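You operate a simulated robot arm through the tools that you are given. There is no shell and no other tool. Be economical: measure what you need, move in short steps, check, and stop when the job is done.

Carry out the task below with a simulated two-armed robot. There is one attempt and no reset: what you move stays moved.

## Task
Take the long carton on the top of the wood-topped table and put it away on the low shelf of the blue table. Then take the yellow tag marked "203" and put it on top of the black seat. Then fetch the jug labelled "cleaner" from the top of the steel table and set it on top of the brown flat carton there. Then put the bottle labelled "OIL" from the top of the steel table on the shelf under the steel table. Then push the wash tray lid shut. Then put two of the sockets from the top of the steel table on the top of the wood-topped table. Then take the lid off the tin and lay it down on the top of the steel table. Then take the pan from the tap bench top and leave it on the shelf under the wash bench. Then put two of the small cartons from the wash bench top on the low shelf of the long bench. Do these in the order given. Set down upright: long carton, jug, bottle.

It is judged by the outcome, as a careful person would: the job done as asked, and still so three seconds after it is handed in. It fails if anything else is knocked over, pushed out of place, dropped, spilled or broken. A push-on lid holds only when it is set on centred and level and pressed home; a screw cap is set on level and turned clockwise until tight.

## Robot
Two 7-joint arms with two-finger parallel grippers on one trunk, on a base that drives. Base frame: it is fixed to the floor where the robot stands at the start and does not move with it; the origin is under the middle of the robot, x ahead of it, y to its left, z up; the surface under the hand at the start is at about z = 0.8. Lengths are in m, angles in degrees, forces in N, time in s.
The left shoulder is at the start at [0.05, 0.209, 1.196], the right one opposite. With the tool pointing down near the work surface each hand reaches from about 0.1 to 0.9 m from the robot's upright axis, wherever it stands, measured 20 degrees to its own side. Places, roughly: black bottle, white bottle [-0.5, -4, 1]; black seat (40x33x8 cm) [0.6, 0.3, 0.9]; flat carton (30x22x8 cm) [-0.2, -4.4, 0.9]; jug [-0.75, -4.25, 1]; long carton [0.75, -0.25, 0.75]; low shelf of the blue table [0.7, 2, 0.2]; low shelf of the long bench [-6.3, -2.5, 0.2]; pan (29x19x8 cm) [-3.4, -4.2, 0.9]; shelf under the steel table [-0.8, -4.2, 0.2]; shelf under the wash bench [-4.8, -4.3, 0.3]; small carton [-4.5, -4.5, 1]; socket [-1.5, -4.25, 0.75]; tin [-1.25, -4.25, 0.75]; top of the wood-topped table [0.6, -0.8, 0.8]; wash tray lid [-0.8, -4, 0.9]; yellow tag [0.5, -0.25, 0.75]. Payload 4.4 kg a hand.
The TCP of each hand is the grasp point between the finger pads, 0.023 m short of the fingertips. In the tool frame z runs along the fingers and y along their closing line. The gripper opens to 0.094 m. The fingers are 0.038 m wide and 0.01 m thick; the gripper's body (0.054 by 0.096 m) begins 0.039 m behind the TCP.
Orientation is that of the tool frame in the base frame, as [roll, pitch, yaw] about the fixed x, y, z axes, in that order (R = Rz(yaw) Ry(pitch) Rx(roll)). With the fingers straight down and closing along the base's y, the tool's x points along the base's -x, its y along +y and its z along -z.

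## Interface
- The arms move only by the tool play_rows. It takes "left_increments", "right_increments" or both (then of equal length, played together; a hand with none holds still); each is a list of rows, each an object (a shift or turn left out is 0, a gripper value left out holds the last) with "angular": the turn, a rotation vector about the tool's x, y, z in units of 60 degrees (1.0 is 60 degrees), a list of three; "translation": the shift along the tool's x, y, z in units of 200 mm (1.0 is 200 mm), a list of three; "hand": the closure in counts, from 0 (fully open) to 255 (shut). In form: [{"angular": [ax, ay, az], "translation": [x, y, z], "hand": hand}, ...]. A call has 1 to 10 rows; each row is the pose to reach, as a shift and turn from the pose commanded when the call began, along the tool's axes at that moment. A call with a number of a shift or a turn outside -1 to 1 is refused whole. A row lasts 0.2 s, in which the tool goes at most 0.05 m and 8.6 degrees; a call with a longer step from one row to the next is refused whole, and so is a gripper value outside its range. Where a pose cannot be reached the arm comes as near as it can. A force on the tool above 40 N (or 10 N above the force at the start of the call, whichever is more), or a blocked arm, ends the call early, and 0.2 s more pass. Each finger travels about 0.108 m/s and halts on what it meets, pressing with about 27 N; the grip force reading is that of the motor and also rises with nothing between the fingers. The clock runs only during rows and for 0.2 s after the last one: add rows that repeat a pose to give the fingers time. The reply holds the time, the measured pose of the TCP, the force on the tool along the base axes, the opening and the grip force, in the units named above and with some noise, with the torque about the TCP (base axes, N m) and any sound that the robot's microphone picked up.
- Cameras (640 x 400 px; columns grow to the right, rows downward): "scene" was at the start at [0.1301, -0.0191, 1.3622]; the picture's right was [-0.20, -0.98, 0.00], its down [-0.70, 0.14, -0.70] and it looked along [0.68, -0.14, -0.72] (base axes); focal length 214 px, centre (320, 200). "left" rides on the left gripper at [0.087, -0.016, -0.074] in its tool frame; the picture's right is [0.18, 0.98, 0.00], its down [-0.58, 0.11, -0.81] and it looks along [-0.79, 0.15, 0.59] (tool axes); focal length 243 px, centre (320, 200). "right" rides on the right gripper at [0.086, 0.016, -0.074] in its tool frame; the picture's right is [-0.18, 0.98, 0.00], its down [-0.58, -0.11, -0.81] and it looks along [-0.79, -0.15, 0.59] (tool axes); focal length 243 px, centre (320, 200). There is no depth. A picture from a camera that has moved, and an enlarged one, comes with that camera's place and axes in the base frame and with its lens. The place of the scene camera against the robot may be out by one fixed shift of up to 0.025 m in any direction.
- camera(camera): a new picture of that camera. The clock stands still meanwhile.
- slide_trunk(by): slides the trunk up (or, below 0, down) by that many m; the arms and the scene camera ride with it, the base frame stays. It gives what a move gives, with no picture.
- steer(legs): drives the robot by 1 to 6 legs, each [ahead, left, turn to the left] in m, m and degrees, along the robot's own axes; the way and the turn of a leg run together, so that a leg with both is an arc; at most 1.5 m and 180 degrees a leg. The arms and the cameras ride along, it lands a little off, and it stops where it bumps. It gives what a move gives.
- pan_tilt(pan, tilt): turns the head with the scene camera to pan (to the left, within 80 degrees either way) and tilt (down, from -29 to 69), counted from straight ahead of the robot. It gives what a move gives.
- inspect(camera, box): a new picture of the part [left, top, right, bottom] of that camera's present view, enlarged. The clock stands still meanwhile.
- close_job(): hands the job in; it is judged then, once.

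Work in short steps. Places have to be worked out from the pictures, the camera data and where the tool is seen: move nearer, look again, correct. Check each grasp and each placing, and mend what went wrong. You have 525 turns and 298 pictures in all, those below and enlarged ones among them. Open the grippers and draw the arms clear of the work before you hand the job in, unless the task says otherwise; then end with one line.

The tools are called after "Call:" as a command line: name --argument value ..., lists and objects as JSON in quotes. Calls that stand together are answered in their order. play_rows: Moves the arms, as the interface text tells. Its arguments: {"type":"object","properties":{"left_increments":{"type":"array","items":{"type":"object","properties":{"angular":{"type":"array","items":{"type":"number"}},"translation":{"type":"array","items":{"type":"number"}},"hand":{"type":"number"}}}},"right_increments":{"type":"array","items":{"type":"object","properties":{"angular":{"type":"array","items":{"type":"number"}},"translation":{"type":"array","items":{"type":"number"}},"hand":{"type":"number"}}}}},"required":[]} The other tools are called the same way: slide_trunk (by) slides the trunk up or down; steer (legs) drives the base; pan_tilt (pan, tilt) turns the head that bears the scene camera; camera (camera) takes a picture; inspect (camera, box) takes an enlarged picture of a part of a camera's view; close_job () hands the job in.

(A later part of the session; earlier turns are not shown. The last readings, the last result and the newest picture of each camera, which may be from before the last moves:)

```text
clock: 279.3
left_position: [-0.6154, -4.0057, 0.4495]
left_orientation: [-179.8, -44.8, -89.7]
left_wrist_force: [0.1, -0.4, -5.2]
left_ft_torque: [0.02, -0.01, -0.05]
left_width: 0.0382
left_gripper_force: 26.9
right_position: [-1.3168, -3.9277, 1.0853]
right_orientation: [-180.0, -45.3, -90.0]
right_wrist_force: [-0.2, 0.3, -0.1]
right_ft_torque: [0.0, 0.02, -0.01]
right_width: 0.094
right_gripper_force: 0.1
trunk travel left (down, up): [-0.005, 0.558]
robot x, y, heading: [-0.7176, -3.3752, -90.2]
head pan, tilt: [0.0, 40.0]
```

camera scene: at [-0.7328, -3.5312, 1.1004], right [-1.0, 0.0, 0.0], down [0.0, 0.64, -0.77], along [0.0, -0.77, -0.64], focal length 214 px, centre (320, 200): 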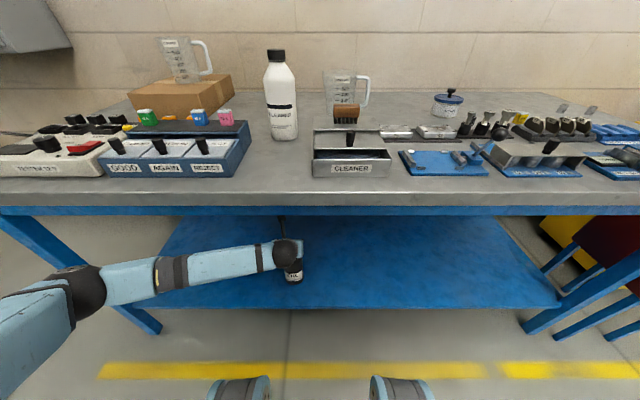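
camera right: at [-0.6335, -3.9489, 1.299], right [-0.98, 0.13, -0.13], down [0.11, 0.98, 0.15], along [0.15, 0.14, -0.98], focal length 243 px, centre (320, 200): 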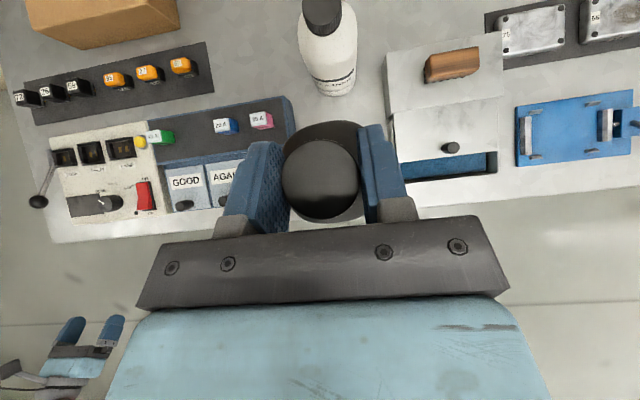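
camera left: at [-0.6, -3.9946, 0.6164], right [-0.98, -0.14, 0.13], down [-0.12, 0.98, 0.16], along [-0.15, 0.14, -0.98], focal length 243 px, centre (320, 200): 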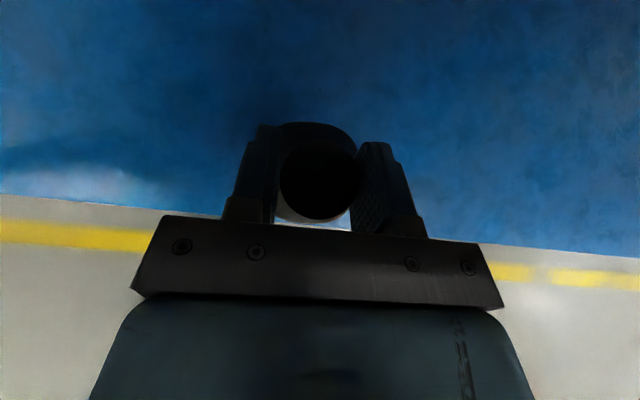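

Call:
play_rows --left_increments '[{"translation": [-0.015, 0, 0.015], "hand": 255}, {"translation": [-0.03, 0, 0.03], "hand": 255}, {"translation": [-0.045, 0, 0.045], "hand": 255}, {"translation": [-0.06, 0, 0.06], "hand": 255}]'

Call:
play_rows --left_increments '[{"translation": [-0.015, 0, 0.015], "hand": 255}, {"translation": [-0.03, 0, 0.03], "hand": 255}, {"translation": [-0.045, 0, 0.045], "hand": 255}]'

Call:
inspect --camera "scene" --box '[220, 210, 380, 330]'

```text
clock: 280.2
left_position: [-0.6174, -4.0092, 0.4443]
left_orientation: [179.9, -45.7, -89.6]
left_wrist_force: [0.8, 3.4, 17.2]
left_ft_torque: [-0.02, -0.09, 0.01]
left_width: 0.0386
left_gripper_force: 26.6
right_position: [-1.3183, -3.9266, 1.0854]
right_orientation: [-180.0, -45.4, -89.9]
right_wrist_force: [1.0, -0.5, 0.2]
right_ft_torque: [0.0, 0.0, -0.02]
right_width: 0.0939
right_gripper_force: 0.0
trunk travel left (down, up): [-0.005, 0.558]
robot x, y, heading: [-0.7157, -3.373, -90.1]
head pan, tilt: [0.0, 40.0]
stopped in row 4 (left hand): the force on the tool passed its limit at 44 N (the readings are from after the stop); the commanded pose is now the measured one
```

```text
clock: 280.7
left_position: [-0.6168, -4.0114, 0.4455]
left_orientation: [179.6, -46.1, -89.4]
left_wrist_force: [0.4, 2.7, 17.1]
left_ft_torque: [-0.11, -0.29, 0.05]
left_width: 0.0385
left_gripper_force: 26.7
right_position: [-1.3173, -3.9272, 1.0859]
right_orientation: [-180.0, -45.4, -89.9]
right_wrist_force: [1.0, -0.5, 0.4]
right_ft_torque: [0.01, 0.01, 0.04]
right_width: 0.0938
right_gripper_force: 0.1
trunk travel left (down, up): [-0.005, 0.558]
robot x, y, heading: [-0.7163, -3.3746, -89.9]
head pan, tilt: [0.0, 40.0]
stopped in row 2 (left hand): the force on the tool passed its limit at 44 N (the readings are from after the stop); the commanded pose is now the measured one
```

```text
3.33 times, centred on (300, 270) of scene
camera zoom: at [-0.7327, -3.5293, 1.1006], right [-1.0, 0.0, 0.0], down [0.0, 0.64, -0.77], along [0.0, -0.77, -0.64], focal length 715 px, centre (387, -33)
```

zoom: 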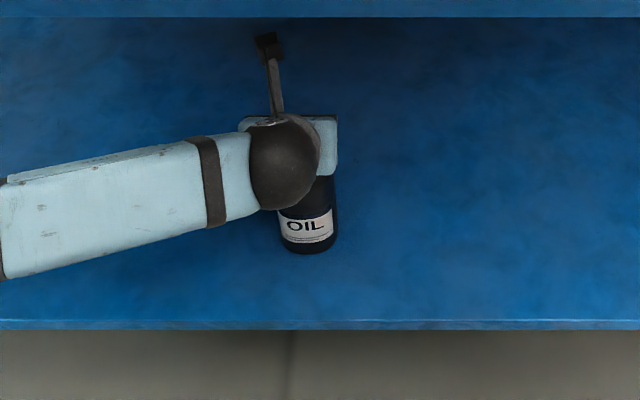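

The bottle stands on the shelf, well inside. Ease, release and withdraw.

Call:
play_rows --left_increments '[{"translation": [0.015, 0, -0.015], "hand": 255}, {"translation": [0.02, 0, -0.02], "hand": 180}, {"translation": [0.02, 0, -0.02], "hand": 60}, {"translation": [0.02, 0, -0.02], "hand": 0}, {"translation": [0.02, 0, -0.02], "hand": 0}, {"translation": [0.02, 0, -0.12], "hand": 0}, {"translation": [0.02, 0, -0.3], "hand": 0}, {"translation": [-0.05, 0, -0.5], "hand": 0}]'

Call:
camera --camera "left"

```text
clock: 282.5
left_position: [-0.6165, -3.9313, 0.5031]
left_orientation: [179.8, -45.7, -89.5]
left_wrist_force: [-0.7, -0.2, 0.7]
left_ft_torque: [-0.03, 0.0, 0.02]
left_width: 0.094
left_gripper_force: 0.0
right_position: [-1.3171, -3.9273, 1.0857]
right_orientation: [180.0, -45.2, -89.9]
right_wrist_force: [-0.5, 0.1, -0.6]
right_ft_torque: [-0.01, -0.01, 0.0]
right_width: 0.0941
right_gripper_force: 0.1
trunk travel left (down, up): [-0.005, 0.558]
robot x, y, heading: [-0.7169, -3.3754, -89.7]
head pan, tilt: [0.0, 40.0]
```

```text
184 pictures are left
camera left: at [-0.5998, -3.9388, 0.6173], right [-0.98, -0.13, 0.13], down [-0.11, 0.98, 0.15], along [-0.15, 0.13, -0.98], focal length 243 px, centre (320, 200)
```

left: 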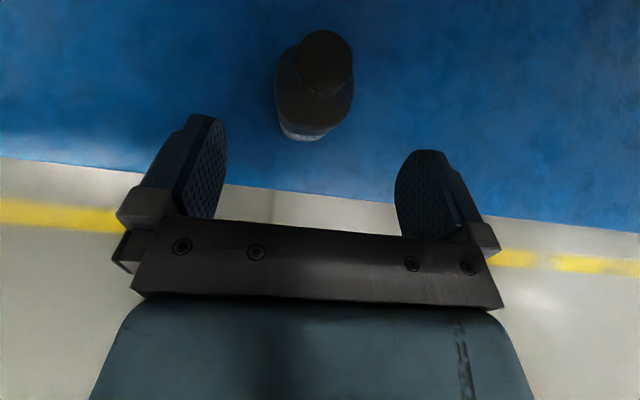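

Bottle stands on the shelf. I'll back out, raise the trunk, and examine the wash tray.

Call:
steer --legs '[[-0.4, 0, 0]]'

Call:
slide_trunk --by 0.32

Call:
play_rows --left_increments '[{"translation": [0.15, 0, -0.15], "hand": 0}, {"translation": [0.3, 0, -0.3], "hand": 0}, {"translation": [0.45, 0, -0.45], "hand": 0}, {"translation": [0.6, 0, -0.6], "hand": 0}, {"translation": [0.75, 0, -0.75], "hand": 0}, {"translation": [0.9, 0, -0.9], "hand": 0}]'

Call:
play_rows --left_increments '[{"angular": [0, -0.1, 0], "translation": [0.1, 0, -0.1], "hand": 0}, {"angular": [0, -0.2, 0], "translation": [0.2, 0, -0.2], "hand": 0}, {"angular": [0, -0.3, 0], "translation": [0.3, 0, -0.3], "hand": 0}, {"angular": [0, -0.4, 0], "translation": [0.4, 0, -0.4], "hand": 0}, {"angular": [0, -0.5, 0], "translation": [0.5, 0, -0.5], "hand": 0}, {"angular": [0, -0.6, 0], "translation": [0.6, 0, -0.6], "hand": 0}, {"angular": [0, -0.7, 0], "translation": [0.6, 0, -0.6], "hand": 0}, {"angular": [0, -0.76, 0], "translation": [0.6, 0, -0.6], "hand": 0}]'

Call:
steer --legs '[[0.25, 0, 0]]'

Call:
pan_tilt --pan 0 --tilt 50

Call:
camera --camera "scene"

Call:
inspect --camera "scene" --box '[280, 70, 400, 170]'

```text
clock: 285.0
left_position: [-0.6161, -3.5265, 0.5033]
left_orientation: [179.8, -45.8, -89.4]
left_wrist_force: [-0.8, -0.3, 0.4]
left_ft_torque: [0.02, -0.01, -0.01]
left_width: 0.0941
left_gripper_force: 0.2
right_position: [-1.3168, -3.5232, 1.0864]
right_orientation: [180.0, -45.3, -89.8]
right_wrist_force: [-0.1, -0.2, 0.4]
right_ft_torque: [0.02, -0.03, 0.03]
right_width: 0.094
right_gripper_force: 0.3
trunk travel left (down, up): [-0.005, 0.558]
robot x, y, heading: [-0.7196, -2.9673, -89.8]
head pan, tilt: [0.0, 40.0]
```

```text
clock: 288.2
left_position: [-0.6175, -3.5261, 0.8243]
left_orientation: [179.8, -45.7, -89.4]
left_wrist_force: [-0.2, 0.0, 0.1]
left_ft_torque: [0.03, -0.01, -0.03]
left_width: 0.094
left_gripper_force: 0.0
right_position: [-1.3161, -3.5238, 1.4051]
right_orientation: [180.0, -45.4, -89.8]
right_wrist_force: [-0.2, 0.3, 0.1]
right_ft_torque: [-0.01, 0.0, -0.01]
right_width: 0.0943
right_gripper_force: 0.1
trunk travel left (down, up): [-0.325, 0.238]
robot x, y, heading: [-0.7159, -2.9709, -90.1]
head pan, tilt: [0.0, 40.0]
```

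```text
clock: 289.6
left_position: [-0.6167, -3.522, 1.0779]
left_orientation: [179.9, -45.7, -89.4]
left_wrist_force: [0.9, 0.5, -0.6]
left_ft_torque: [0.02, 0.0, -0.01]
left_width: 0.0939
left_gripper_force: 0.1
right_position: [-1.3171, -3.5227, 1.4045]
right_orientation: [-179.9, -45.4, -89.8]
right_wrist_force: [-0.4, -0.4, -0.6]
right_ft_torque: [-0.01, 0.01, -0.01]
right_width: 0.0939
right_gripper_force: 0.0
trunk travel left (down, up): [-0.325, 0.238]
robot x, y, heading: [-0.7162, -2.9667, -89.7]
head pan, tilt: [0.0, 40.0]
```

```text
clock: 291.4
left_position: [-0.6151, -3.5212, 1.2469]
left_orientation: [179.8, 0.0, -89.5]
left_wrist_force: [-0.3, 0.3, -1.1]
left_ft_torque: [0.01, -0.01, -0.02]
left_width: 0.0939
left_gripper_force: 0.0
right_position: [-1.3169, -3.5228, 1.4047]
right_orientation: [180.0, -45.3, -89.8]
right_wrist_force: [0.6, -0.3, 1.0]
right_ft_torque: [-0.02, 0.0, -0.03]
right_width: 0.0939
right_gripper_force: 0.2
trunk travel left (down, up): [-0.325, 0.238]
robot x, y, heading: [-0.7156, -2.9727, -90.0]
head pan, tilt: [0.0, 40.0]
```

```text
clock: 293.2
left_position: [-0.6154, -3.7704, 1.2468]
left_orientation: [179.8, -0.2, -89.6]
left_wrist_force: [-0.2, -0.4, -0.3]
left_ft_torque: [0.0, -0.02, 0.0]
left_width: 0.094
left_gripper_force: 0.2
right_position: [-1.3165, -3.7721, 1.4047]
right_orientation: [179.9, -45.2, -89.8]
right_wrist_force: [-0.8, 0.0, -0.3]
right_ft_torque: [-0.02, -0.01, -0.01]
right_width: 0.0942
right_gripper_force: 0.0
trunk travel left (down, up): [-0.325, 0.238]
robot x, y, heading: [-0.7171, -3.2161, -89.9]
head pan, tilt: [0.0, 40.0]
```

```text
clock: 293.9
left_position: [-0.6156, -3.7709, 1.2483]
left_orientation: [179.8, -0.1, -89.7]
left_wrist_force: [-0.2, 0.1, -0.4]
left_ft_torque: [0.02, -0.02, -0.01]
left_width: 0.0939
left_gripper_force: 0.0
right_position: [-1.3173, -3.773, 1.4056]
right_orientation: [-180.0, -45.3, -89.9]
right_wrist_force: [0.5, -0.5, -0.2]
right_ft_torque: [0.01, 0.02, -0.03]
right_width: 0.0943
right_gripper_force: 0.0
trunk travel left (down, up): [-0.325, 0.238]
robot x, y, heading: [-0.713, -3.2165, -90.1]
head pan, tilt: [0.0, 50.0]
```

```text
183 pictures are left
camera scene: at [-0.7326, -3.3666, 1.4063], right [-1.0, 0.0, 0.0], down [0.0, 0.77, -0.64], along [0.0, -0.64, -0.77], focal length 214 px, centre (320, 200)
```

scene: 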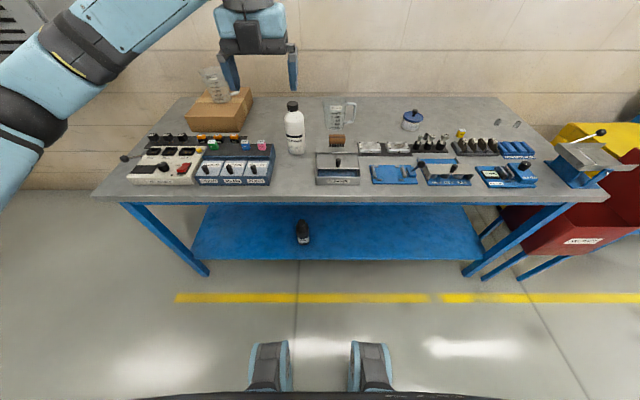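

```text
4.00 times, centred on (340, 120) of scene
camera zoom: at [-0.7326, -3.3666, 1.4063], right [-1.0, 0.0, 0.0], down [0.0, 0.77, -0.64], along [0.0, -0.64, -0.77], focal length 858 px, centre (240, 520)
```

zoom: 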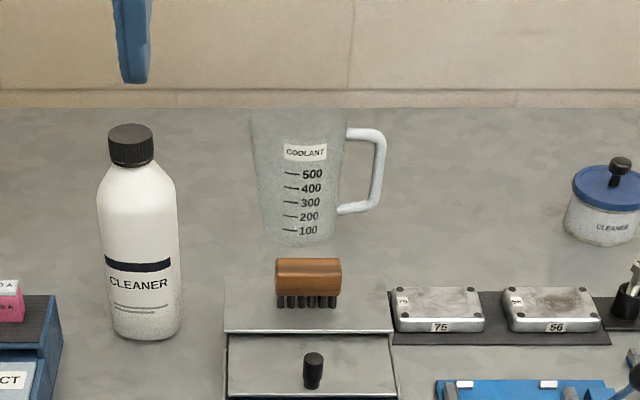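

The lid (plate with knob) slides out from under the rear housing; the gap is at the front, so it must go toward the robot. I'll bring the left hand over the knob for a close look.

Call:
play_rows --left_increments '[{"translation": [0.08, 0.12, 0.1], "hand": 60}, {"translation": [0.16, 0.24, 0.2], "hand": 60}, {"translation": [0.24, 0.36, 0.3], "hand": 60}, {"translation": [0.32, 0.48, 0.4], "hand": 60}, {"translation": [0.4, 0.6, 0.5], "hand": 60}, {"translation": [0.5, 0.7, 0.6], "hand": 60}, {"translation": [0.6, 0.775, 0.7], "hand": 60}, {"translation": [0.7, 0.775, 0.8], "hand": 60}]'

Call:
camera --camera "left"

Call:
inspect --camera "scene" --box '[280, 110, 400, 200]'

```text
clock: 295.7
left_position: [-0.7697, -3.9119, 1.0876]
left_orientation: [179.8, 0.0, -89.6]
left_wrist_force: [-0.2, 0.0, -0.6]
left_ft_torque: [0.02, -0.02, 0.0]
left_width: 0.0718
left_gripper_force: 0.1
right_position: [-1.3169, -3.7716, 1.4041]
right_orientation: [-179.9, -45.3, -89.8]
right_wrist_force: [0.1, -0.4, 0.0]
right_ft_torque: [0.01, -0.02, -0.01]
right_width: 0.094
right_gripper_force: 0.0
trunk travel left (down, up): [-0.325, 0.238]
robot x, y, heading: [-0.7191, -3.2186, -90.0]
head pan, tilt: [0.0, 50.0]
```

```text
181 pictures are left
camera left: at [-0.7525, -3.9982, 1.1623], right [-0.98, -0.19, 0.0], down [-0.11, 0.58, 0.81], along [-0.16, 0.79, -0.59], focal length 243 px, centre (320, 200)
```

left: 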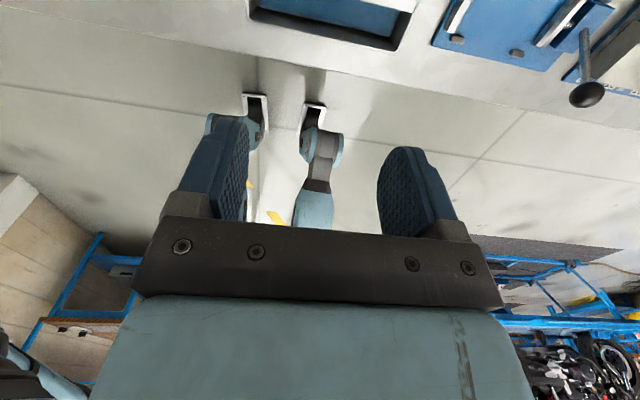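

```text
4.44 times, centred on (340, 155) of scene
camera zoom: at [-0.7325, -3.3671, 1.4062], right [-1.0, 0.0, 0.0], down [0.0, 0.77, -0.64], along [0.0, -0.64, -0.77], focal length 953 px, centre (231, 400)
```

zoom: 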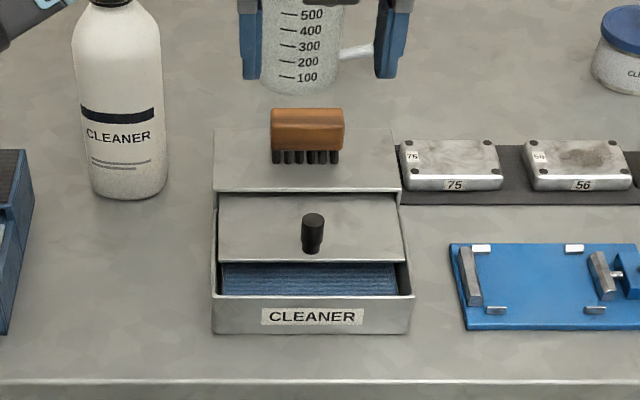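

Call:
play_rows --left_increments '[{"translation": [0.1, 0.02, 0.1], "hand": 60}, {"translation": [0.17, 0.03, 0.25], "hand": 60}, {"translation": [0.2, 0.03, 0.35], "hand": 60}]'

Call:
camera --camera "left"

Call:
inspect --camera "scene" --box '[280, 110, 400, 200]'

```text
clock: 296.5
left_position: [-0.7777, -3.9532, 1.018]
left_orientation: [179.9, -0.1, -89.6]
left_wrist_force: [0.4, -1.5, 0.0]
left_ft_torque: [0.02, -0.03, 0.01]
left_width: 0.0717
left_gripper_force: 0.0
right_position: [-1.3172, -3.7716, 1.4058]
right_orientation: [-180.0, -45.3, -89.9]
right_wrist_force: [-0.2, 0.2, 0.4]
right_ft_torque: [-0.01, 0.02, 0.01]
right_width: 0.0941
right_gripper_force: 0.0
trunk travel left (down, up): [-0.325, 0.238]
robot x, y, heading: [-0.7159, -3.2167, -90.0]
head pan, tilt: [0.0, 50.0]
```

```text
179 pictures are left
camera left: at [-0.7592, -4.0377, 1.0925], right [-0.98, -0.19, 0.0], down [-0.11, 0.58, 0.81], along [-0.16, 0.79, -0.59], focal length 243 px, centre (320, 200)
```

left: 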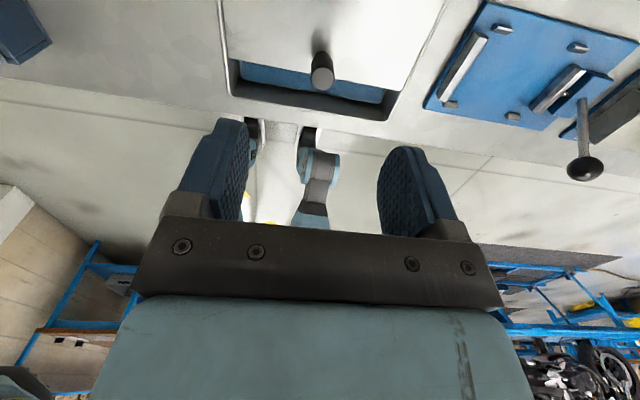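

```text
4.44 times, centred on (340, 155) of scene
camera zoom: at [-0.7326, -3.3666, 1.4063], right [-1.0, 0.0, 0.0], down [0.0, 0.77, -0.64], along [0.0, -0.64, -0.77], focal length 953 px, centre (231, 400)
```

zoom: 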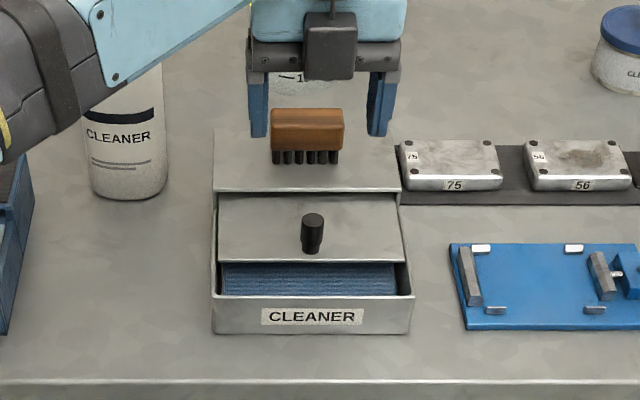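

The knob is at about (−0.778, −3.96), top ≈0.94. To keep the camera off the brush I'll tilt 25° forward, then go down over the knob.

Call:
play_rows --left_increments '[{"angular": [0, 0.11, 0], "hand": 60}, {"angular": [0, 0.22, 0], "hand": 60}, {"angular": [0, 0.33, 0], "translation": [0.03, 0, 0.05], "hand": 60}, {"angular": [0, 0.417, 0], "translation": [0.035, 0, 0.15], "hand": 60}, {"angular": [0, 0.417, 0], "translation": [0.035, 0, 0.24], "hand": 60}]'

Call:
camera --camera "left"

Call:
inspect --camera "scene" --box '[280, 110, 400, 200]'

```text
clock: 297.7
left_position: [-0.7759, -3.9585, 0.97]
left_orientation: [179.8, -25.2, -89.5]
left_wrist_force: [-0.1, -1.0, 0.4]
left_ft_torque: [0.0, -0.01, -0.04]
left_width: 0.072
left_gripper_force: 0.1
right_position: [-1.3159, -3.7721, 1.406]
right_orientation: [179.9, -45.3, -89.9]
right_wrist_force: [-0.2, -0.3, 0.6]
right_ft_torque: [0.0, 0.0, 0.01]
right_width: 0.0941
right_gripper_force: 0.1
trunk travel left (down, up): [-0.325, 0.238]
robot x, y, heading: [-0.7185, -3.2201, -89.9]
head pan, tilt: [0.0, 50.0]
```

```text
177 pictures are left
camera left: at [-0.7591, -4.0055, 1.0738], right [-0.98, -0.17, 0.08], down [-0.11, 0.87, 0.48], along [-0.15, 0.46, -0.87], focal length 243 px, centre (320, 200)
```

left: 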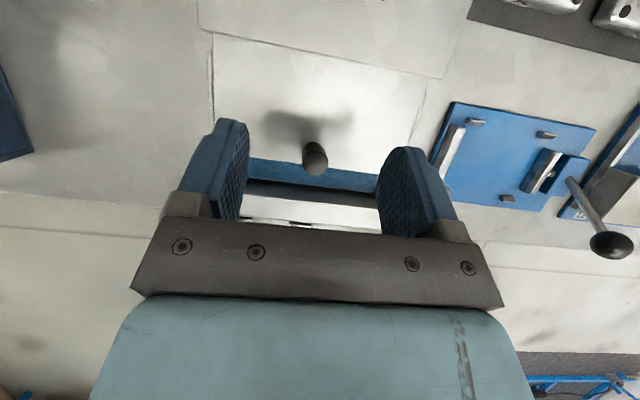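

```text
4.44 times, centred on (340, 155) of scene
camera zoom: at [-0.7328, -3.3667, 1.4063], right [-1.0, 0.0, 0.0], down [0.0, 0.77, -0.64], along [0.0, -0.64, -0.77], focal length 953 px, centre (231, 400)
```

zoom: 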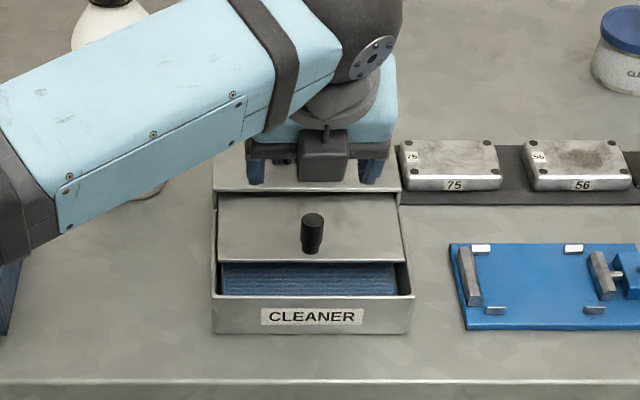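

Call:
play_rows --left_increments '[{"translation": [-0.03, 0, 0.07], "hand": 60}, {"translation": [-0.06, 0, 0.145], "hand": 60}, {"translation": [-0.06, 0, 0.145], "hand": 150}, {"translation": [-0.06, 0, 0.145], "hand": 255}, {"translation": [-0.06, 0, 0.145], "hand": 255}, {"translation": [-0.06, 0, 0.145], "hand": 255}]'

Call:
camera --camera "left"

```text
clock: 299.1
left_position: [-0.7792, -3.96, 0.9389]
left_orientation: [179.8, -25.3, -89.7]
left_wrist_force: [-14.7, 0.9, -2.0]
left_ft_torque: [-0.11, 0.46, 0.12]
left_width: 0.0168
left_gripper_force: 44.8
right_position: [-1.3198, -3.7713, 1.4032]
right_orientation: [-179.9, -45.3, -89.9]
right_wrist_force: [-0.4, -0.2, 0.6]
right_ft_torque: [0.0, -0.01, 0.02]
right_width: 0.0941
right_gripper_force: 0.1
trunk travel left (down, up): [-0.325, 0.238]
robot x, y, heading: [-0.717, -3.2201, -89.8]
head pan, tilt: [0.0, 50.0]
```

```text
175 pictures are left
camera left: at [-0.7621, -4.0064, 1.0431], right [-0.98, -0.17, 0.08], down [-0.11, 0.87, 0.48], along [-0.15, 0.47, -0.87], focal length 243 px, centre (320, 200)
```

left: 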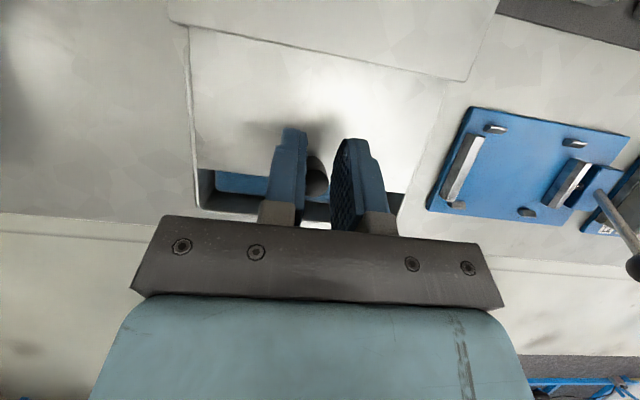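

The knob is gripped. I'll draw the lid toward the robot in small steps until it stops.

Call:
play_rows --left_increments '[{"translation": [-0.045, 0, -0.021], "hand": 255}, {"translation": [-0.09, 0, -0.042], "hand": 255}, {"translation": [-0.135, 0, -0.063], "hand": 255}]'

Call:
camera --camera "left"

Call:
inspect --camera "scene" --box '[280, 110, 400, 200]'

```text
clock: 299.9
left_position: [-0.7789, -3.9299, 0.9393]
left_orientation: [179.9, -25.1, -89.6]
left_wrist_force: [-22.2, 0.2, -1.3]
left_ft_torque: [0.26, 0.7, 0.13]
left_width: 0.017
left_gripper_force: 44.8
right_position: [-1.32, -3.7731, 1.4042]
right_orientation: [-179.8, -45.3, -90.0]
right_wrist_force: [0.5, -0.3, 0.6]
right_ft_torque: [0.02, 0.0, -0.03]
right_width: 0.094
right_gripper_force: 0.1
trunk travel left (down, up): [-0.325, 0.238]
robot x, y, heading: [-0.7174, -3.2198, -90.2]
head pan, tilt: [0.0, 50.0]
```

```text
174 pictures are left
camera left: at [-0.7622, -3.9769, 1.0431], right [-0.98, -0.17, 0.08], down [-0.11, 0.87, 0.48], along [-0.15, 0.47, -0.87], focal length 243 px, centre (320, 200)
```

left: 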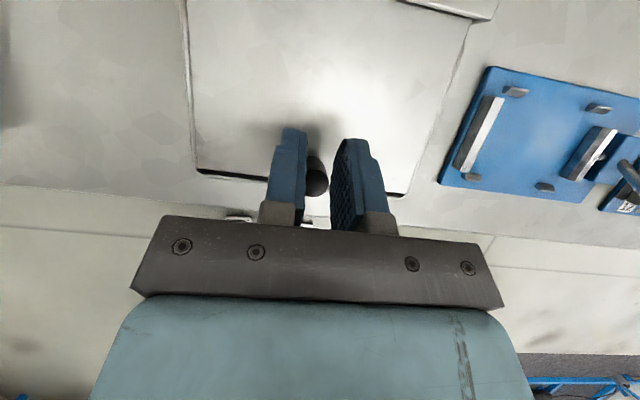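

```text
4.44 times, centred on (340, 155) of scene
camera zoom: at [-0.7352, -3.3667, 1.4063], right [-1.0, 0.0, 0.0], down [0.0, 0.77, -0.64], along [0.0, -0.64, -0.77], focal length 953 px, centre (231, 400)
```

zoom: 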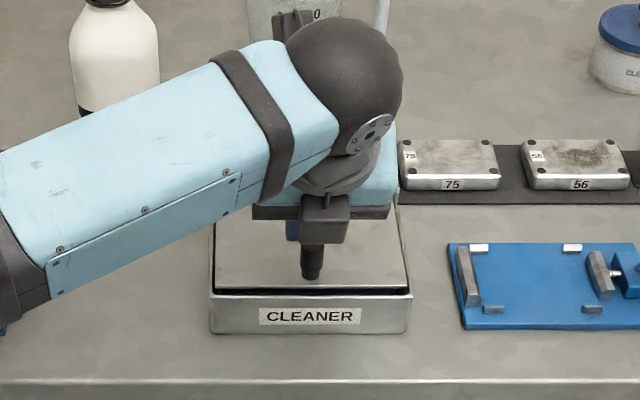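

The lid slides nicely; a few millimetres of gap remain. I'll continue until it meets the stop.

Call:
play_rows --left_increments '[{"translation": [-0.02, 0, -0.009], "hand": 255}, {"translation": [-0.036, 0, -0.017], "hand": 255}, {"translation": [-0.05, 0, -0.023], "hand": 255}]'

Call:
inspect --camera "scene" --box '[280, 110, 400, 200]'

```text
clock: 300.7
left_position: [-0.7789, -3.922, 0.9391]
left_orientation: [179.9, -25.1, -89.7]
left_wrist_force: [-30.0, -12.8, -2.1]
left_ft_torque: [0.18, 0.85, 0.25]
left_width: 0.017
left_gripper_force: 44.7
right_position: [-1.3202, -3.7735, 1.4024]
right_orientation: [-179.7, -45.1, -90.1]
right_wrist_force: [0.2, -0.5, -0.1]
right_ft_torque: [-0.01, 0.01, -0.03]
right_width: 0.094
right_gripper_force: 0.1
trunk travel left (down, up): [-0.325, 0.238]
robot x, y, heading: [-0.7169, -3.2205, -90.0]
head pan, tilt: [0.0, 50.0]
```

```text
4.44 times, centred on (340, 155) of scene
camera zoom: at [-0.7363, -3.3683, 1.4061], right [-1.0, 0.0, 0.0], down [0.0, 0.77, -0.64], along [0.0, -0.64, -0.77], focal length 953 px, centre (231, 400)
```

zoom: 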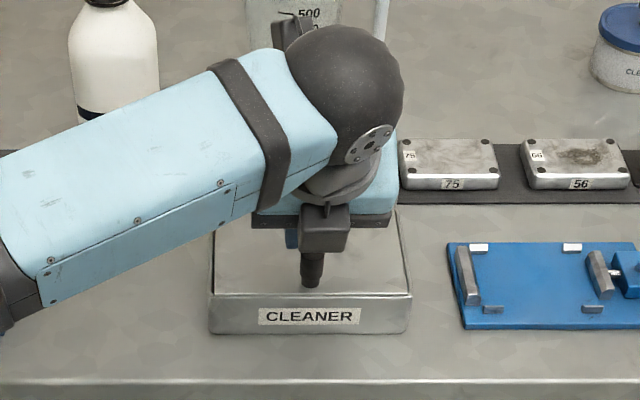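

The gap is gone and the stop is felt. Release the knob and lift off.

Call:
play_rows --left_increments '[{"hand": 200}, {"hand": 120}, {"hand": 60}, {"hand": 60}, {"translation": [0.04, 0, -0.1], "hand": 60}, {"translation": [0.1, 0, -0.25], "hand": 60}, {"translation": [0.15, 0, -0.4], "hand": 60}, {"translation": [0.2, 0, -0.6], "hand": 60}, {"translation": [0.2, 0, -0.8], "hand": 60}]'

Call:
camera --camera "left"

Call:
inspect --camera "scene" --box '[260, 90, 420, 200]'

```text
clock: 302.7
left_position: [-0.7762, -3.887, 1.1013]
left_orientation: [179.9, -25.2, -89.7]
left_wrist_force: [0.3, -0.4, 0.2]
left_ft_torque: [-0.04, 0.01, -0.02]
left_width: 0.0719
left_gripper_force: 0.0
right_position: [-1.3166, -3.7722, 1.4058]
right_orientation: [180.0, -45.4, -89.9]
right_wrist_force: [0.3, -0.5, 0.2]
right_ft_torque: [0.02, 0.0, 0.0]
right_width: 0.0941
right_gripper_force: 0.0
trunk travel left (down, up): [-0.325, 0.238]
robot x, y, heading: [-0.7189, -3.2187, -90.1]
head pan, tilt: [0.0, 50.0]
```

```text
171 pictures are left
camera left: at [-0.7589, -3.9341, 1.2063], right [-0.98, -0.17, 0.08], down [-0.11, 0.87, 0.48], along [-0.15, 0.46, -0.87], focal length 243 px, centre (320, 200)
```

left: 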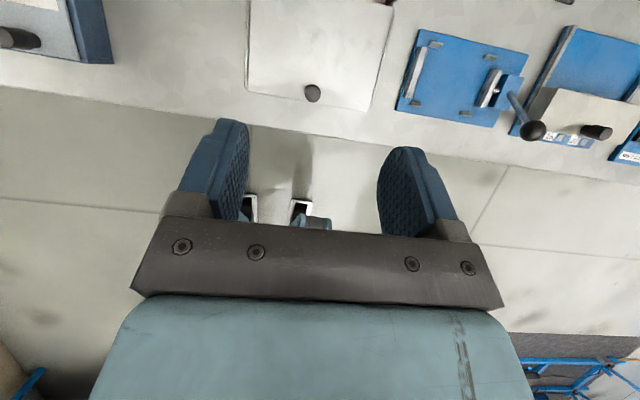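

```text
3.64 times, centred on (340, 145) of scene
camera zoom: at [-0.7325, -3.3655, 1.4064], right [-1.0, 0.0, 0.0], down [0.0, 0.77, -0.64], along [0.0, -0.64, -0.77], focal length 780 px, centre (247, 400)
```

zoom: 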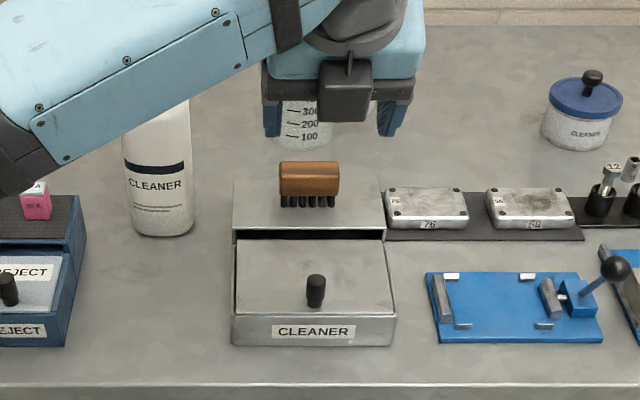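

Call:
inspect --camera "scene" --box '[305, 135, 365, 190]'

```text
7.27 times, centred on (335, 162) of scene
camera zoom: at [-0.7325, -3.3655, 1.4064], right [-1.0, 0.0, 0.0], down [0.0, 0.77, -0.64], along [0.0, -0.64, -0.77], focal length 1560 px, centre (211, 473)
```

zoom: 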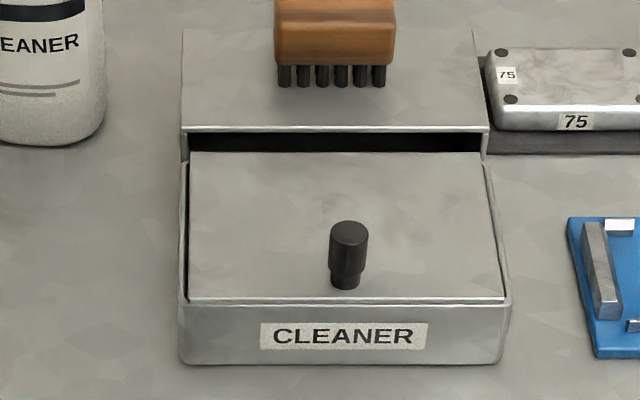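

The lid now closes the tray fully. Next, the sockets: I'll raise the left hand and move right to view the right part of the steel table.

Call:
play_rows --left_increments '[{"translation": [0.05, 0, -0.2], "hand": 0}, {"translation": [0.1, 0, -0.4], "hand": 0}, {"translation": [0.1, 0, -0.6], "hand": 0}, {"translation": [0.1, 0, -0.8], "hand": 0}, {"translation": [0.0, 0, -1.0], "hand": 0}]'

Call:
steer --legs '[[-0.1, -0.65, 0]]'

Call:
pan_tilt --pan 0 --tilt 45

Call:
camera --camera "scene"

Call:
inspect --camera "scene" --box '[220, 80, 420, 200]'

```text
clock: 303.9
left_position: [-0.7779, -3.8024, 1.2827]
left_orientation: [179.9, -25.2, -89.5]
left_wrist_force: [0.0, 0.4, -0.2]
left_ft_torque: [-0.01, -0.05, -0.01]
left_width: 0.0939
left_gripper_force: 0.2
right_position: [-1.3168, -3.7694, 1.4064]
right_orientation: [180.0, -45.4, -89.9]
right_wrist_force: [0.5, 0.6, -0.4]
right_ft_torque: [-0.02, 0.0, 0.02]
right_width: 0.0939
right_gripper_force: 0.0
trunk travel left (down, up): [-0.325, 0.238]
robot x, y, heading: [-0.7159, -3.2186, -89.8]
head pan, tilt: [0.0, 50.0]
```

```text
clock: 310.1
left_position: [-1.4323, -3.7043, 1.2831]
left_orientation: [179.7, -25.1, -89.6]
left_wrist_force: [-0.2, 0.4, 0.6]
left_ft_torque: [-0.01, 0.0, 0.02]
left_width: 0.0939
left_gripper_force: 0.0
right_position: [-1.9713, -3.6709, 1.4055]
right_orientation: [-180.0, -45.3, -89.9]
right_wrist_force: [0.0, -0.3, -0.6]
right_ft_torque: [-0.03, -0.04, -0.01]
right_width: 0.0941
right_gripper_force: 0.1
trunk travel left (down, up): [-0.325, 0.238]
robot x, y, heading: [-1.3719, -3.1239, -90.1]
head pan, tilt: [0.0, 50.0]
```

```text
clock: 310.8
left_position: [-1.4313, -3.7045, 1.2824]
left_orientation: [179.8, -25.2, -89.6]
left_wrist_force: [-0.1, -0.3, 0.2]
left_ft_torque: [-0.01, 0.02, 0.01]
left_width: 0.0942
left_gripper_force: 0.1
right_position: [-1.9709, -3.6704, 1.4059]
right_orientation: [180.0, -45.3, -90.0]
right_wrist_force: [0.0, 0.5, 0.4]
right_ft_torque: [-0.03, -0.01, 0.03]
right_width: 0.0941
right_gripper_force: 0.1
trunk travel left (down, up): [-0.325, 0.238]
robot x, y, heading: [-1.3668, -3.1173, -89.9]
head pan, tilt: [0.0, 45.0]
```

```text
168 pictures are left
camera scene: at [-1.3858, -3.2709, 1.4132], right [-1.0, 0.0, 0.0], down [0.0, 0.71, -0.71], along [0.0, -0.71, -0.71], focal length 214 px, centre (320, 200)
```

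scene: 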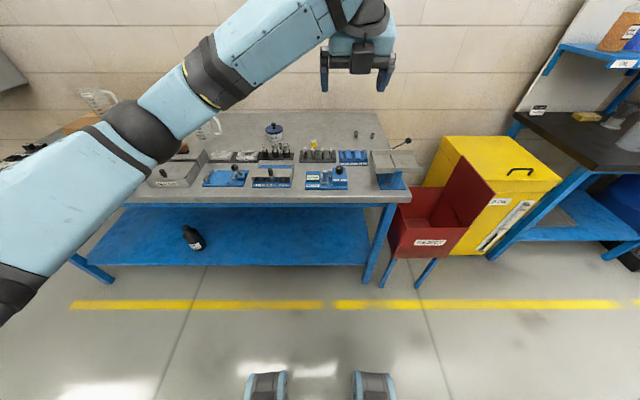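

```text
3.20 times, centred on (320, 140) of scene
camera zoom: at [-1.3858, -3.2709, 1.4132], right [-1.0, 0.0, 0.0], down [0.0, 0.71, -0.71], along [0.0, -0.71, -0.71], focal length 686 px, centre (320, 392)
```

zoom: 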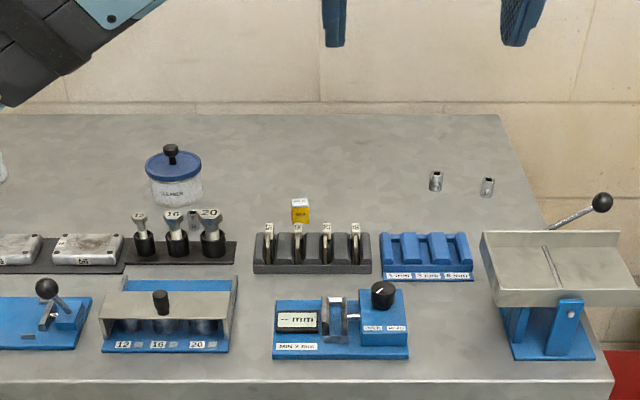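

Call:
inspect --camera "scene" --box '[345, 120, 385, 145]'

Call:
inspect --camera "scene" --box '[250, 120, 330, 170]'

```text
16.00 times, centred on (365, 132) of scene
camera zoom: at [-1.3858, -3.2709, 1.4132], right [-1.0, 0.0, 0.0], down [0.0, 0.71, -0.71], along [0.0, -0.71, -0.71], focal length 3432 px, centre (-400, 1280)
```

zoom: 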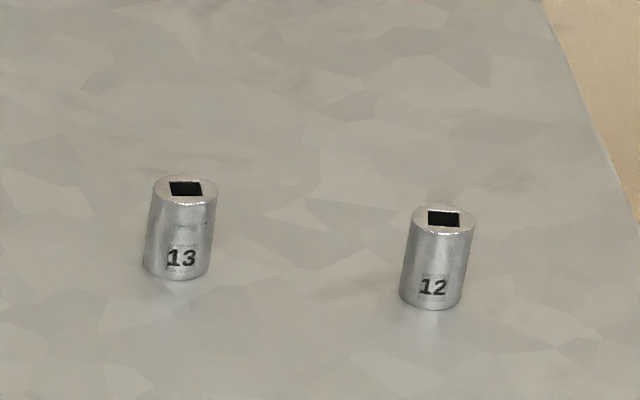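

```text
8.00 times, centred on (290, 145) of scene
camera zoom: at [-1.3858, -3.2709, 1.4132], right [-1.0, 0.0, 0.0], down [0.0, 0.71, -0.71], along [0.0, -0.71, -0.71], focal length 1716 px, centre (560, 640)
```

zoom: 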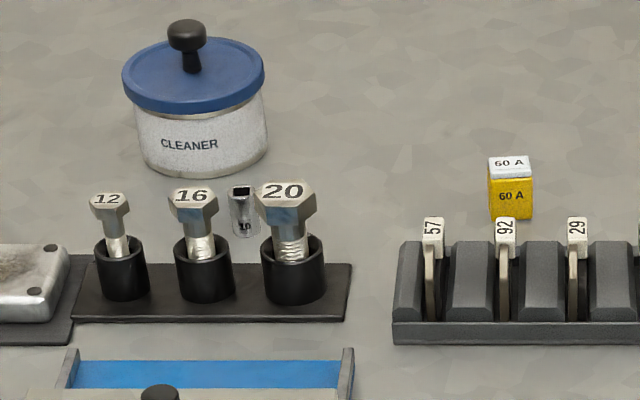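

Sockets "13" and "12" stand loose at about (−1.56,−4.33) and (−1.64,−4.31). I'll tuck the right hand in, tilt the left to 45°, and drive closer to take "13" with the left hand.

Call:
play_rows --left_increments '[{"angular": [0, 0.08, 0], "hand": 0}, {"angular": [0, 0.16, 0], "hand": 0}, {"angular": [0, 0.24, 0], "hand": 0}, {"angular": [0, 0.33, 0], "hand": 0}, {"angular": [0, 0.33, 0], "hand": 0}, {"angular": [0, 0.33, 0], "hand": 0}, {"angular": [0, 0.33, 0], "hand": 0}]' --right_increments '[{"translation": [-0.08, -0.1, -0.08], "hand": 0}, {"translation": [-0.16, -0.2, -0.16], "hand": 0}, {"translation": [-0.24, -0.3, -0.24], "hand": 0}, {"translation": [-0.32, -0.4, -0.32], "hand": 0}, {"translation": [-0.4, -0.5, -0.4], "hand": 0}, {"translation": [-0.48, -0.65, -0.48], "hand": 0}, {"translation": [-0.55, -0.8, -0.55], "hand": 0}]'

Call:
steer --legs '[[0.36, -0.18, 0]]'

Call:
camera --camera "left"

Call:
camera --camera "scene"

```text
clock: 312.4
left_position: [-1.4306, -3.7045, 1.2824]
left_orientation: [179.7, -44.9, -89.5]
left_wrist_force: [0.4, -0.8, 1.3]
left_ft_torque: [-0.02, 0.02, -0.02]
left_width: 0.094
left_gripper_force: 0.1
right_position: [-1.8087, -3.5149, 1.4044]
right_orientation: [179.9, -45.4, -89.9]
right_wrist_force: [0.1, 0.4, 0.7]
right_ft_torque: [-0.01, -0.02, -0.03]
right_width: 0.094
right_gripper_force: 0.0
trunk travel left (down, up): [-0.325, 0.238]
robot x, y, heading: [-1.3697, -3.117, -90.0]
head pan, tilt: [0.0, 45.0]
```

```text
clock: 314.9
left_position: [-1.6167, -4.0632, 1.2826]
left_orientation: [179.8, -45.0, -89.9]
left_wrist_force: [-0.2, -0.1, 0.4]
left_ft_torque: [-0.03, -0.03, 0.02]
left_width: 0.0939
left_gripper_force: 0.1
right_position: [-1.9939, -3.8719, 1.4056]
right_orientation: [-180.0, -45.3, -90.2]
right_wrist_force: [-0.6, 0.1, 0.1]
right_ft_torque: [-0.02, 0.04, 0.02]
right_width: 0.0937
right_gripper_force: 0.0
trunk travel left (down, up): [-0.325, 0.238]
robot x, y, heading: [-1.5462, -3.4766, -90.4]
head pan, tilt: [0.0, 45.0]
```

```text
164 pictures are left
camera left: at [-1.5993, -4.0719, 1.3959], right [-0.98, -0.13, 0.13], down [-0.11, 0.98, 0.16], along [-0.15, 0.14, -0.98], focal length 243 px, centre (320, 200)
```

left: 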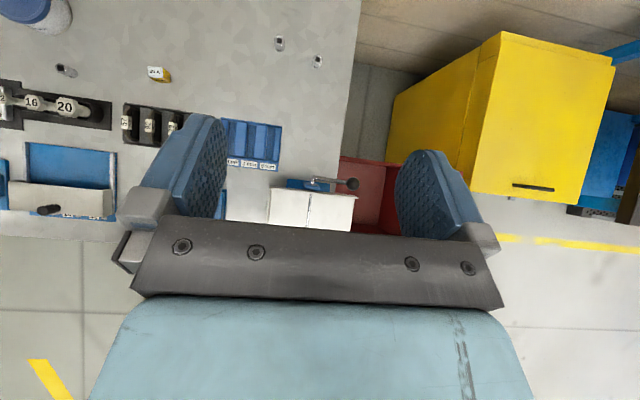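

```text
163 pictures are left
camera scene: at [-1.5682, -3.6306, 1.4132], right [-1.0, 0.01, 0.0], down [0.0, 0.71, -0.71], along [0.0, -0.71, -0.71], focal length 214 px, centre (320, 200)
```

scene: 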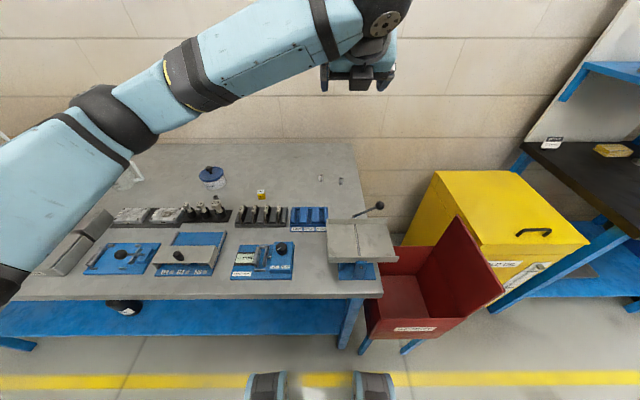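

Left-camera fix: "13" at (−1.560, −4.293), "12" at (−1.638, −4.278). I'll go to a stand-off before "13".

Call:
play_rows --left_increments '[{"translation": [-0.06, -0.04, 0.17], "hand": 0}, {"translation": [-0.12, -0.08, 0.34], "hand": 0}, {"translation": [-0.18, -0.12, 0.51], "hand": 0}, {"translation": [-0.24, -0.16, 0.68], "hand": 0}, {"translation": [-0.3, -0.2, 0.85], "hand": 0}]'

Call:
play_rows --left_increments '[{"translation": [-0.06, -0.02, 0.17], "hand": 60}, {"translation": [-0.12, -0.04, 0.34], "hand": 60}, {"translation": [-0.18, -0.06, 0.51], "hand": 60}, {"translation": [-0.24, -0.085, 0.68], "hand": 60}, {"translation": [-0.285, -0.085, 0.8], "hand": 60}]'

Call:
camera --camera "left"

```text
clock: 316.1
left_position: [-1.5784, -4.1414, 1.1187]
left_orientation: [179.6, -45.0, -89.8]
left_wrist_force: [0.0, 0.3, 0.3]
left_ft_torque: [0.03, 0.01, 0.01]
left_width: 0.0939
left_gripper_force: 0.0
right_position: [-1.9939, -3.8726, 1.4045]
right_orientation: [-180.0, -45.3, -90.2]
right_wrist_force: [-0.5, 1.0, 0.7]
right_ft_torque: [-0.03, -0.01, 0.03]
right_width: 0.0938
right_gripper_force: 0.0
trunk travel left (down, up): [-0.325, 0.238]
robot x, y, heading: [-1.5503, -3.48, -90.2]
head pan, tilt: [0.0, 45.0]
```

```text
clock: 317.3
left_position: [-1.5606, -4.2149, 0.9657]
left_orientation: [179.8, -45.1, -89.9]
left_wrist_force: [0.4, 0.1, 0.6]
left_ft_torque: [0.0, 0.03, -0.03]
left_width: 0.0721
left_gripper_force: 0.0
right_position: [-1.9953, -3.8729, 1.4047]
right_orientation: [-179.9, -45.3, -90.4]
right_wrist_force: [0.2, 0.8, -0.6]
right_ft_torque: [0.0, -0.03, 0.0]
right_width: 0.0942
right_gripper_force: 0.1
trunk travel left (down, up): [-0.325, 0.238]
robot x, y, heading: [-1.5533, -3.4811, -90.4]
head pan, tilt: [0.0, 45.0]
```

```text
162 pictures are left
camera left: at [-1.5442, -4.2234, 1.08], right [-0.98, -0.13, 0.13], down [-0.11, 0.98, 0.16], along [-0.15, 0.14, -0.98], focal length 243 px, centre (320, 200)
```

left: 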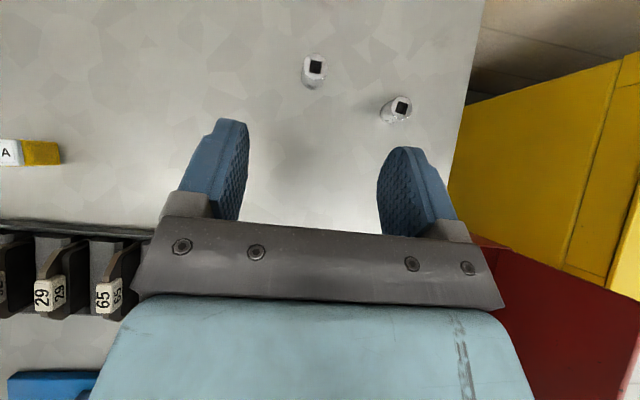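

Socket "13" at (−1.557, −4.295). I'll advance with the fingers narrowed and close.

Call:
play_rows --left_increments '[{"translation": [0.022, -0.018, 0.15], "hand": 130}, {"translation": [0.022, -0.018, 0.3], "hand": 130}, {"translation": [0.022, -0.018, 0.42], "hand": 130}, {"translation": [0.022, -0.018, 0.5], "hand": 130}, {"translation": [0.022, -0.018, 0.545], "hand": 130}]'

Call:
camera --camera "left"

```text
clock: 318.5
left_position: [-1.5578, -4.2947, 0.8928]
left_orientation: [179.6, -45.1, -89.9]
left_wrist_force: [-0.1, -0.5, 0.3]
left_ft_torque: [-0.02, 0.0, 0.01]
left_width: 0.0463
left_gripper_force: 0.1
right_position: [-1.9939, -3.8718, 1.4033]
right_orientation: [-179.9, -45.3, -90.2]
right_wrist_force: [-0.3, 0.1, -0.7]
right_ft_torque: [0.0, 0.03, 0.0]
right_width: 0.0939
right_gripper_force: 0.0
trunk travel left (down, up): [-0.325, 0.238]
robot x, y, heading: [-1.5508, -3.4803, -90.4]
head pan, tilt: [0.0, 45.0]
```

```text
161 pictures are left
camera left: at [-1.54, -4.303, 1.0057], right [-0.98, -0.13, 0.13], down [-0.11, 0.98, 0.16], along [-0.15, 0.14, -0.98], focal length 243 px, centre (320, 200)
```

left: 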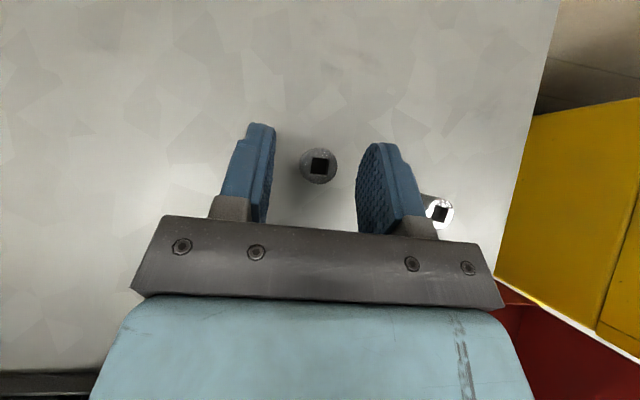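

Call:
play_rows --left_increments '[{"translation": [0.015, 0, 0.015], "hand": 130}, {"translation": [0.015, 0, 0.015], "hand": 255}, {"translation": [0.015, 0, 0.015], "hand": 255}, {"translation": [0.015, 0, 0.015], "hand": 255}]'

Call:
play_rows --left_increments '[{"translation": [0.1, 0, -0.1], "hand": 255}, {"translation": [0.2, 0, -0.2], "hand": 255}, {"translation": [0.35, 0, -0.35], "hand": 255}, {"translation": [0.5, 0, -0.5], "hand": 255}]'

Call:
camera --camera "left"

```text
clock: 319.5
left_position: [-1.5565, -4.2978, 0.8919]
left_orientation: [179.7, -45.1, -89.9]
left_wrist_force: [-0.9, 0.2, 0.2]
left_ft_torque: [0.0, 0.02, 0.02]
left_width: 0.0201
left_gripper_force: 27.3
right_position: [-1.9944, -3.8716, 1.4043]
right_orientation: [-180.0, -45.3, -90.3]
right_wrist_force: [0.2, 0.2, -0.2]
right_ft_torque: [0.04, -0.01, -0.02]
right_width: 0.094
right_gripper_force: 0.0
trunk travel left (down, up): [-0.325, 0.238]
robot x, y, heading: [-1.5465, -3.4759, -90.5]
head pan, tilt: [0.0, 45.0]
```

```text
clock: 320.5
left_position: [-1.5571, -4.2976, 1.0336]
left_orientation: [179.6, -45.0, -89.9]
left_wrist_force: [0.5, 0.4, -0.1]
left_ft_torque: [0.01, 0.03, 0.02]
left_width: 0.0203
left_gripper_force: 26.5
right_position: [-1.9947, -3.8721, 1.4038]
right_orientation: [179.9, -45.4, -90.3]
right_wrist_force: [-0.1, -0.3, -0.4]
right_ft_torque: [0.0, 0.0, 0.0]
right_width: 0.0938
right_gripper_force: 0.0
trunk travel left (down, up): [-0.325, 0.238]
robot x, y, heading: [-1.5477, -3.4788, -90.3]
head pan, tilt: [0.0, 45.0]
```

```text
160 pictures are left
camera left: at [-1.5392, -4.3061, 1.1474], right [-0.98, -0.13, 0.13], down [-0.11, 0.98, 0.16], along [-0.15, 0.14, -0.98], focal length 243 px, centre (320, 200)
```

left: 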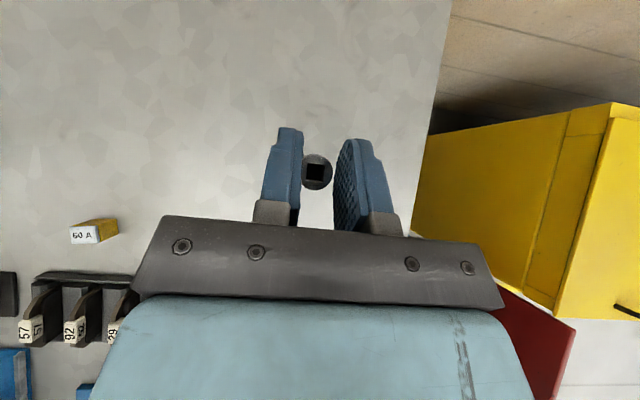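

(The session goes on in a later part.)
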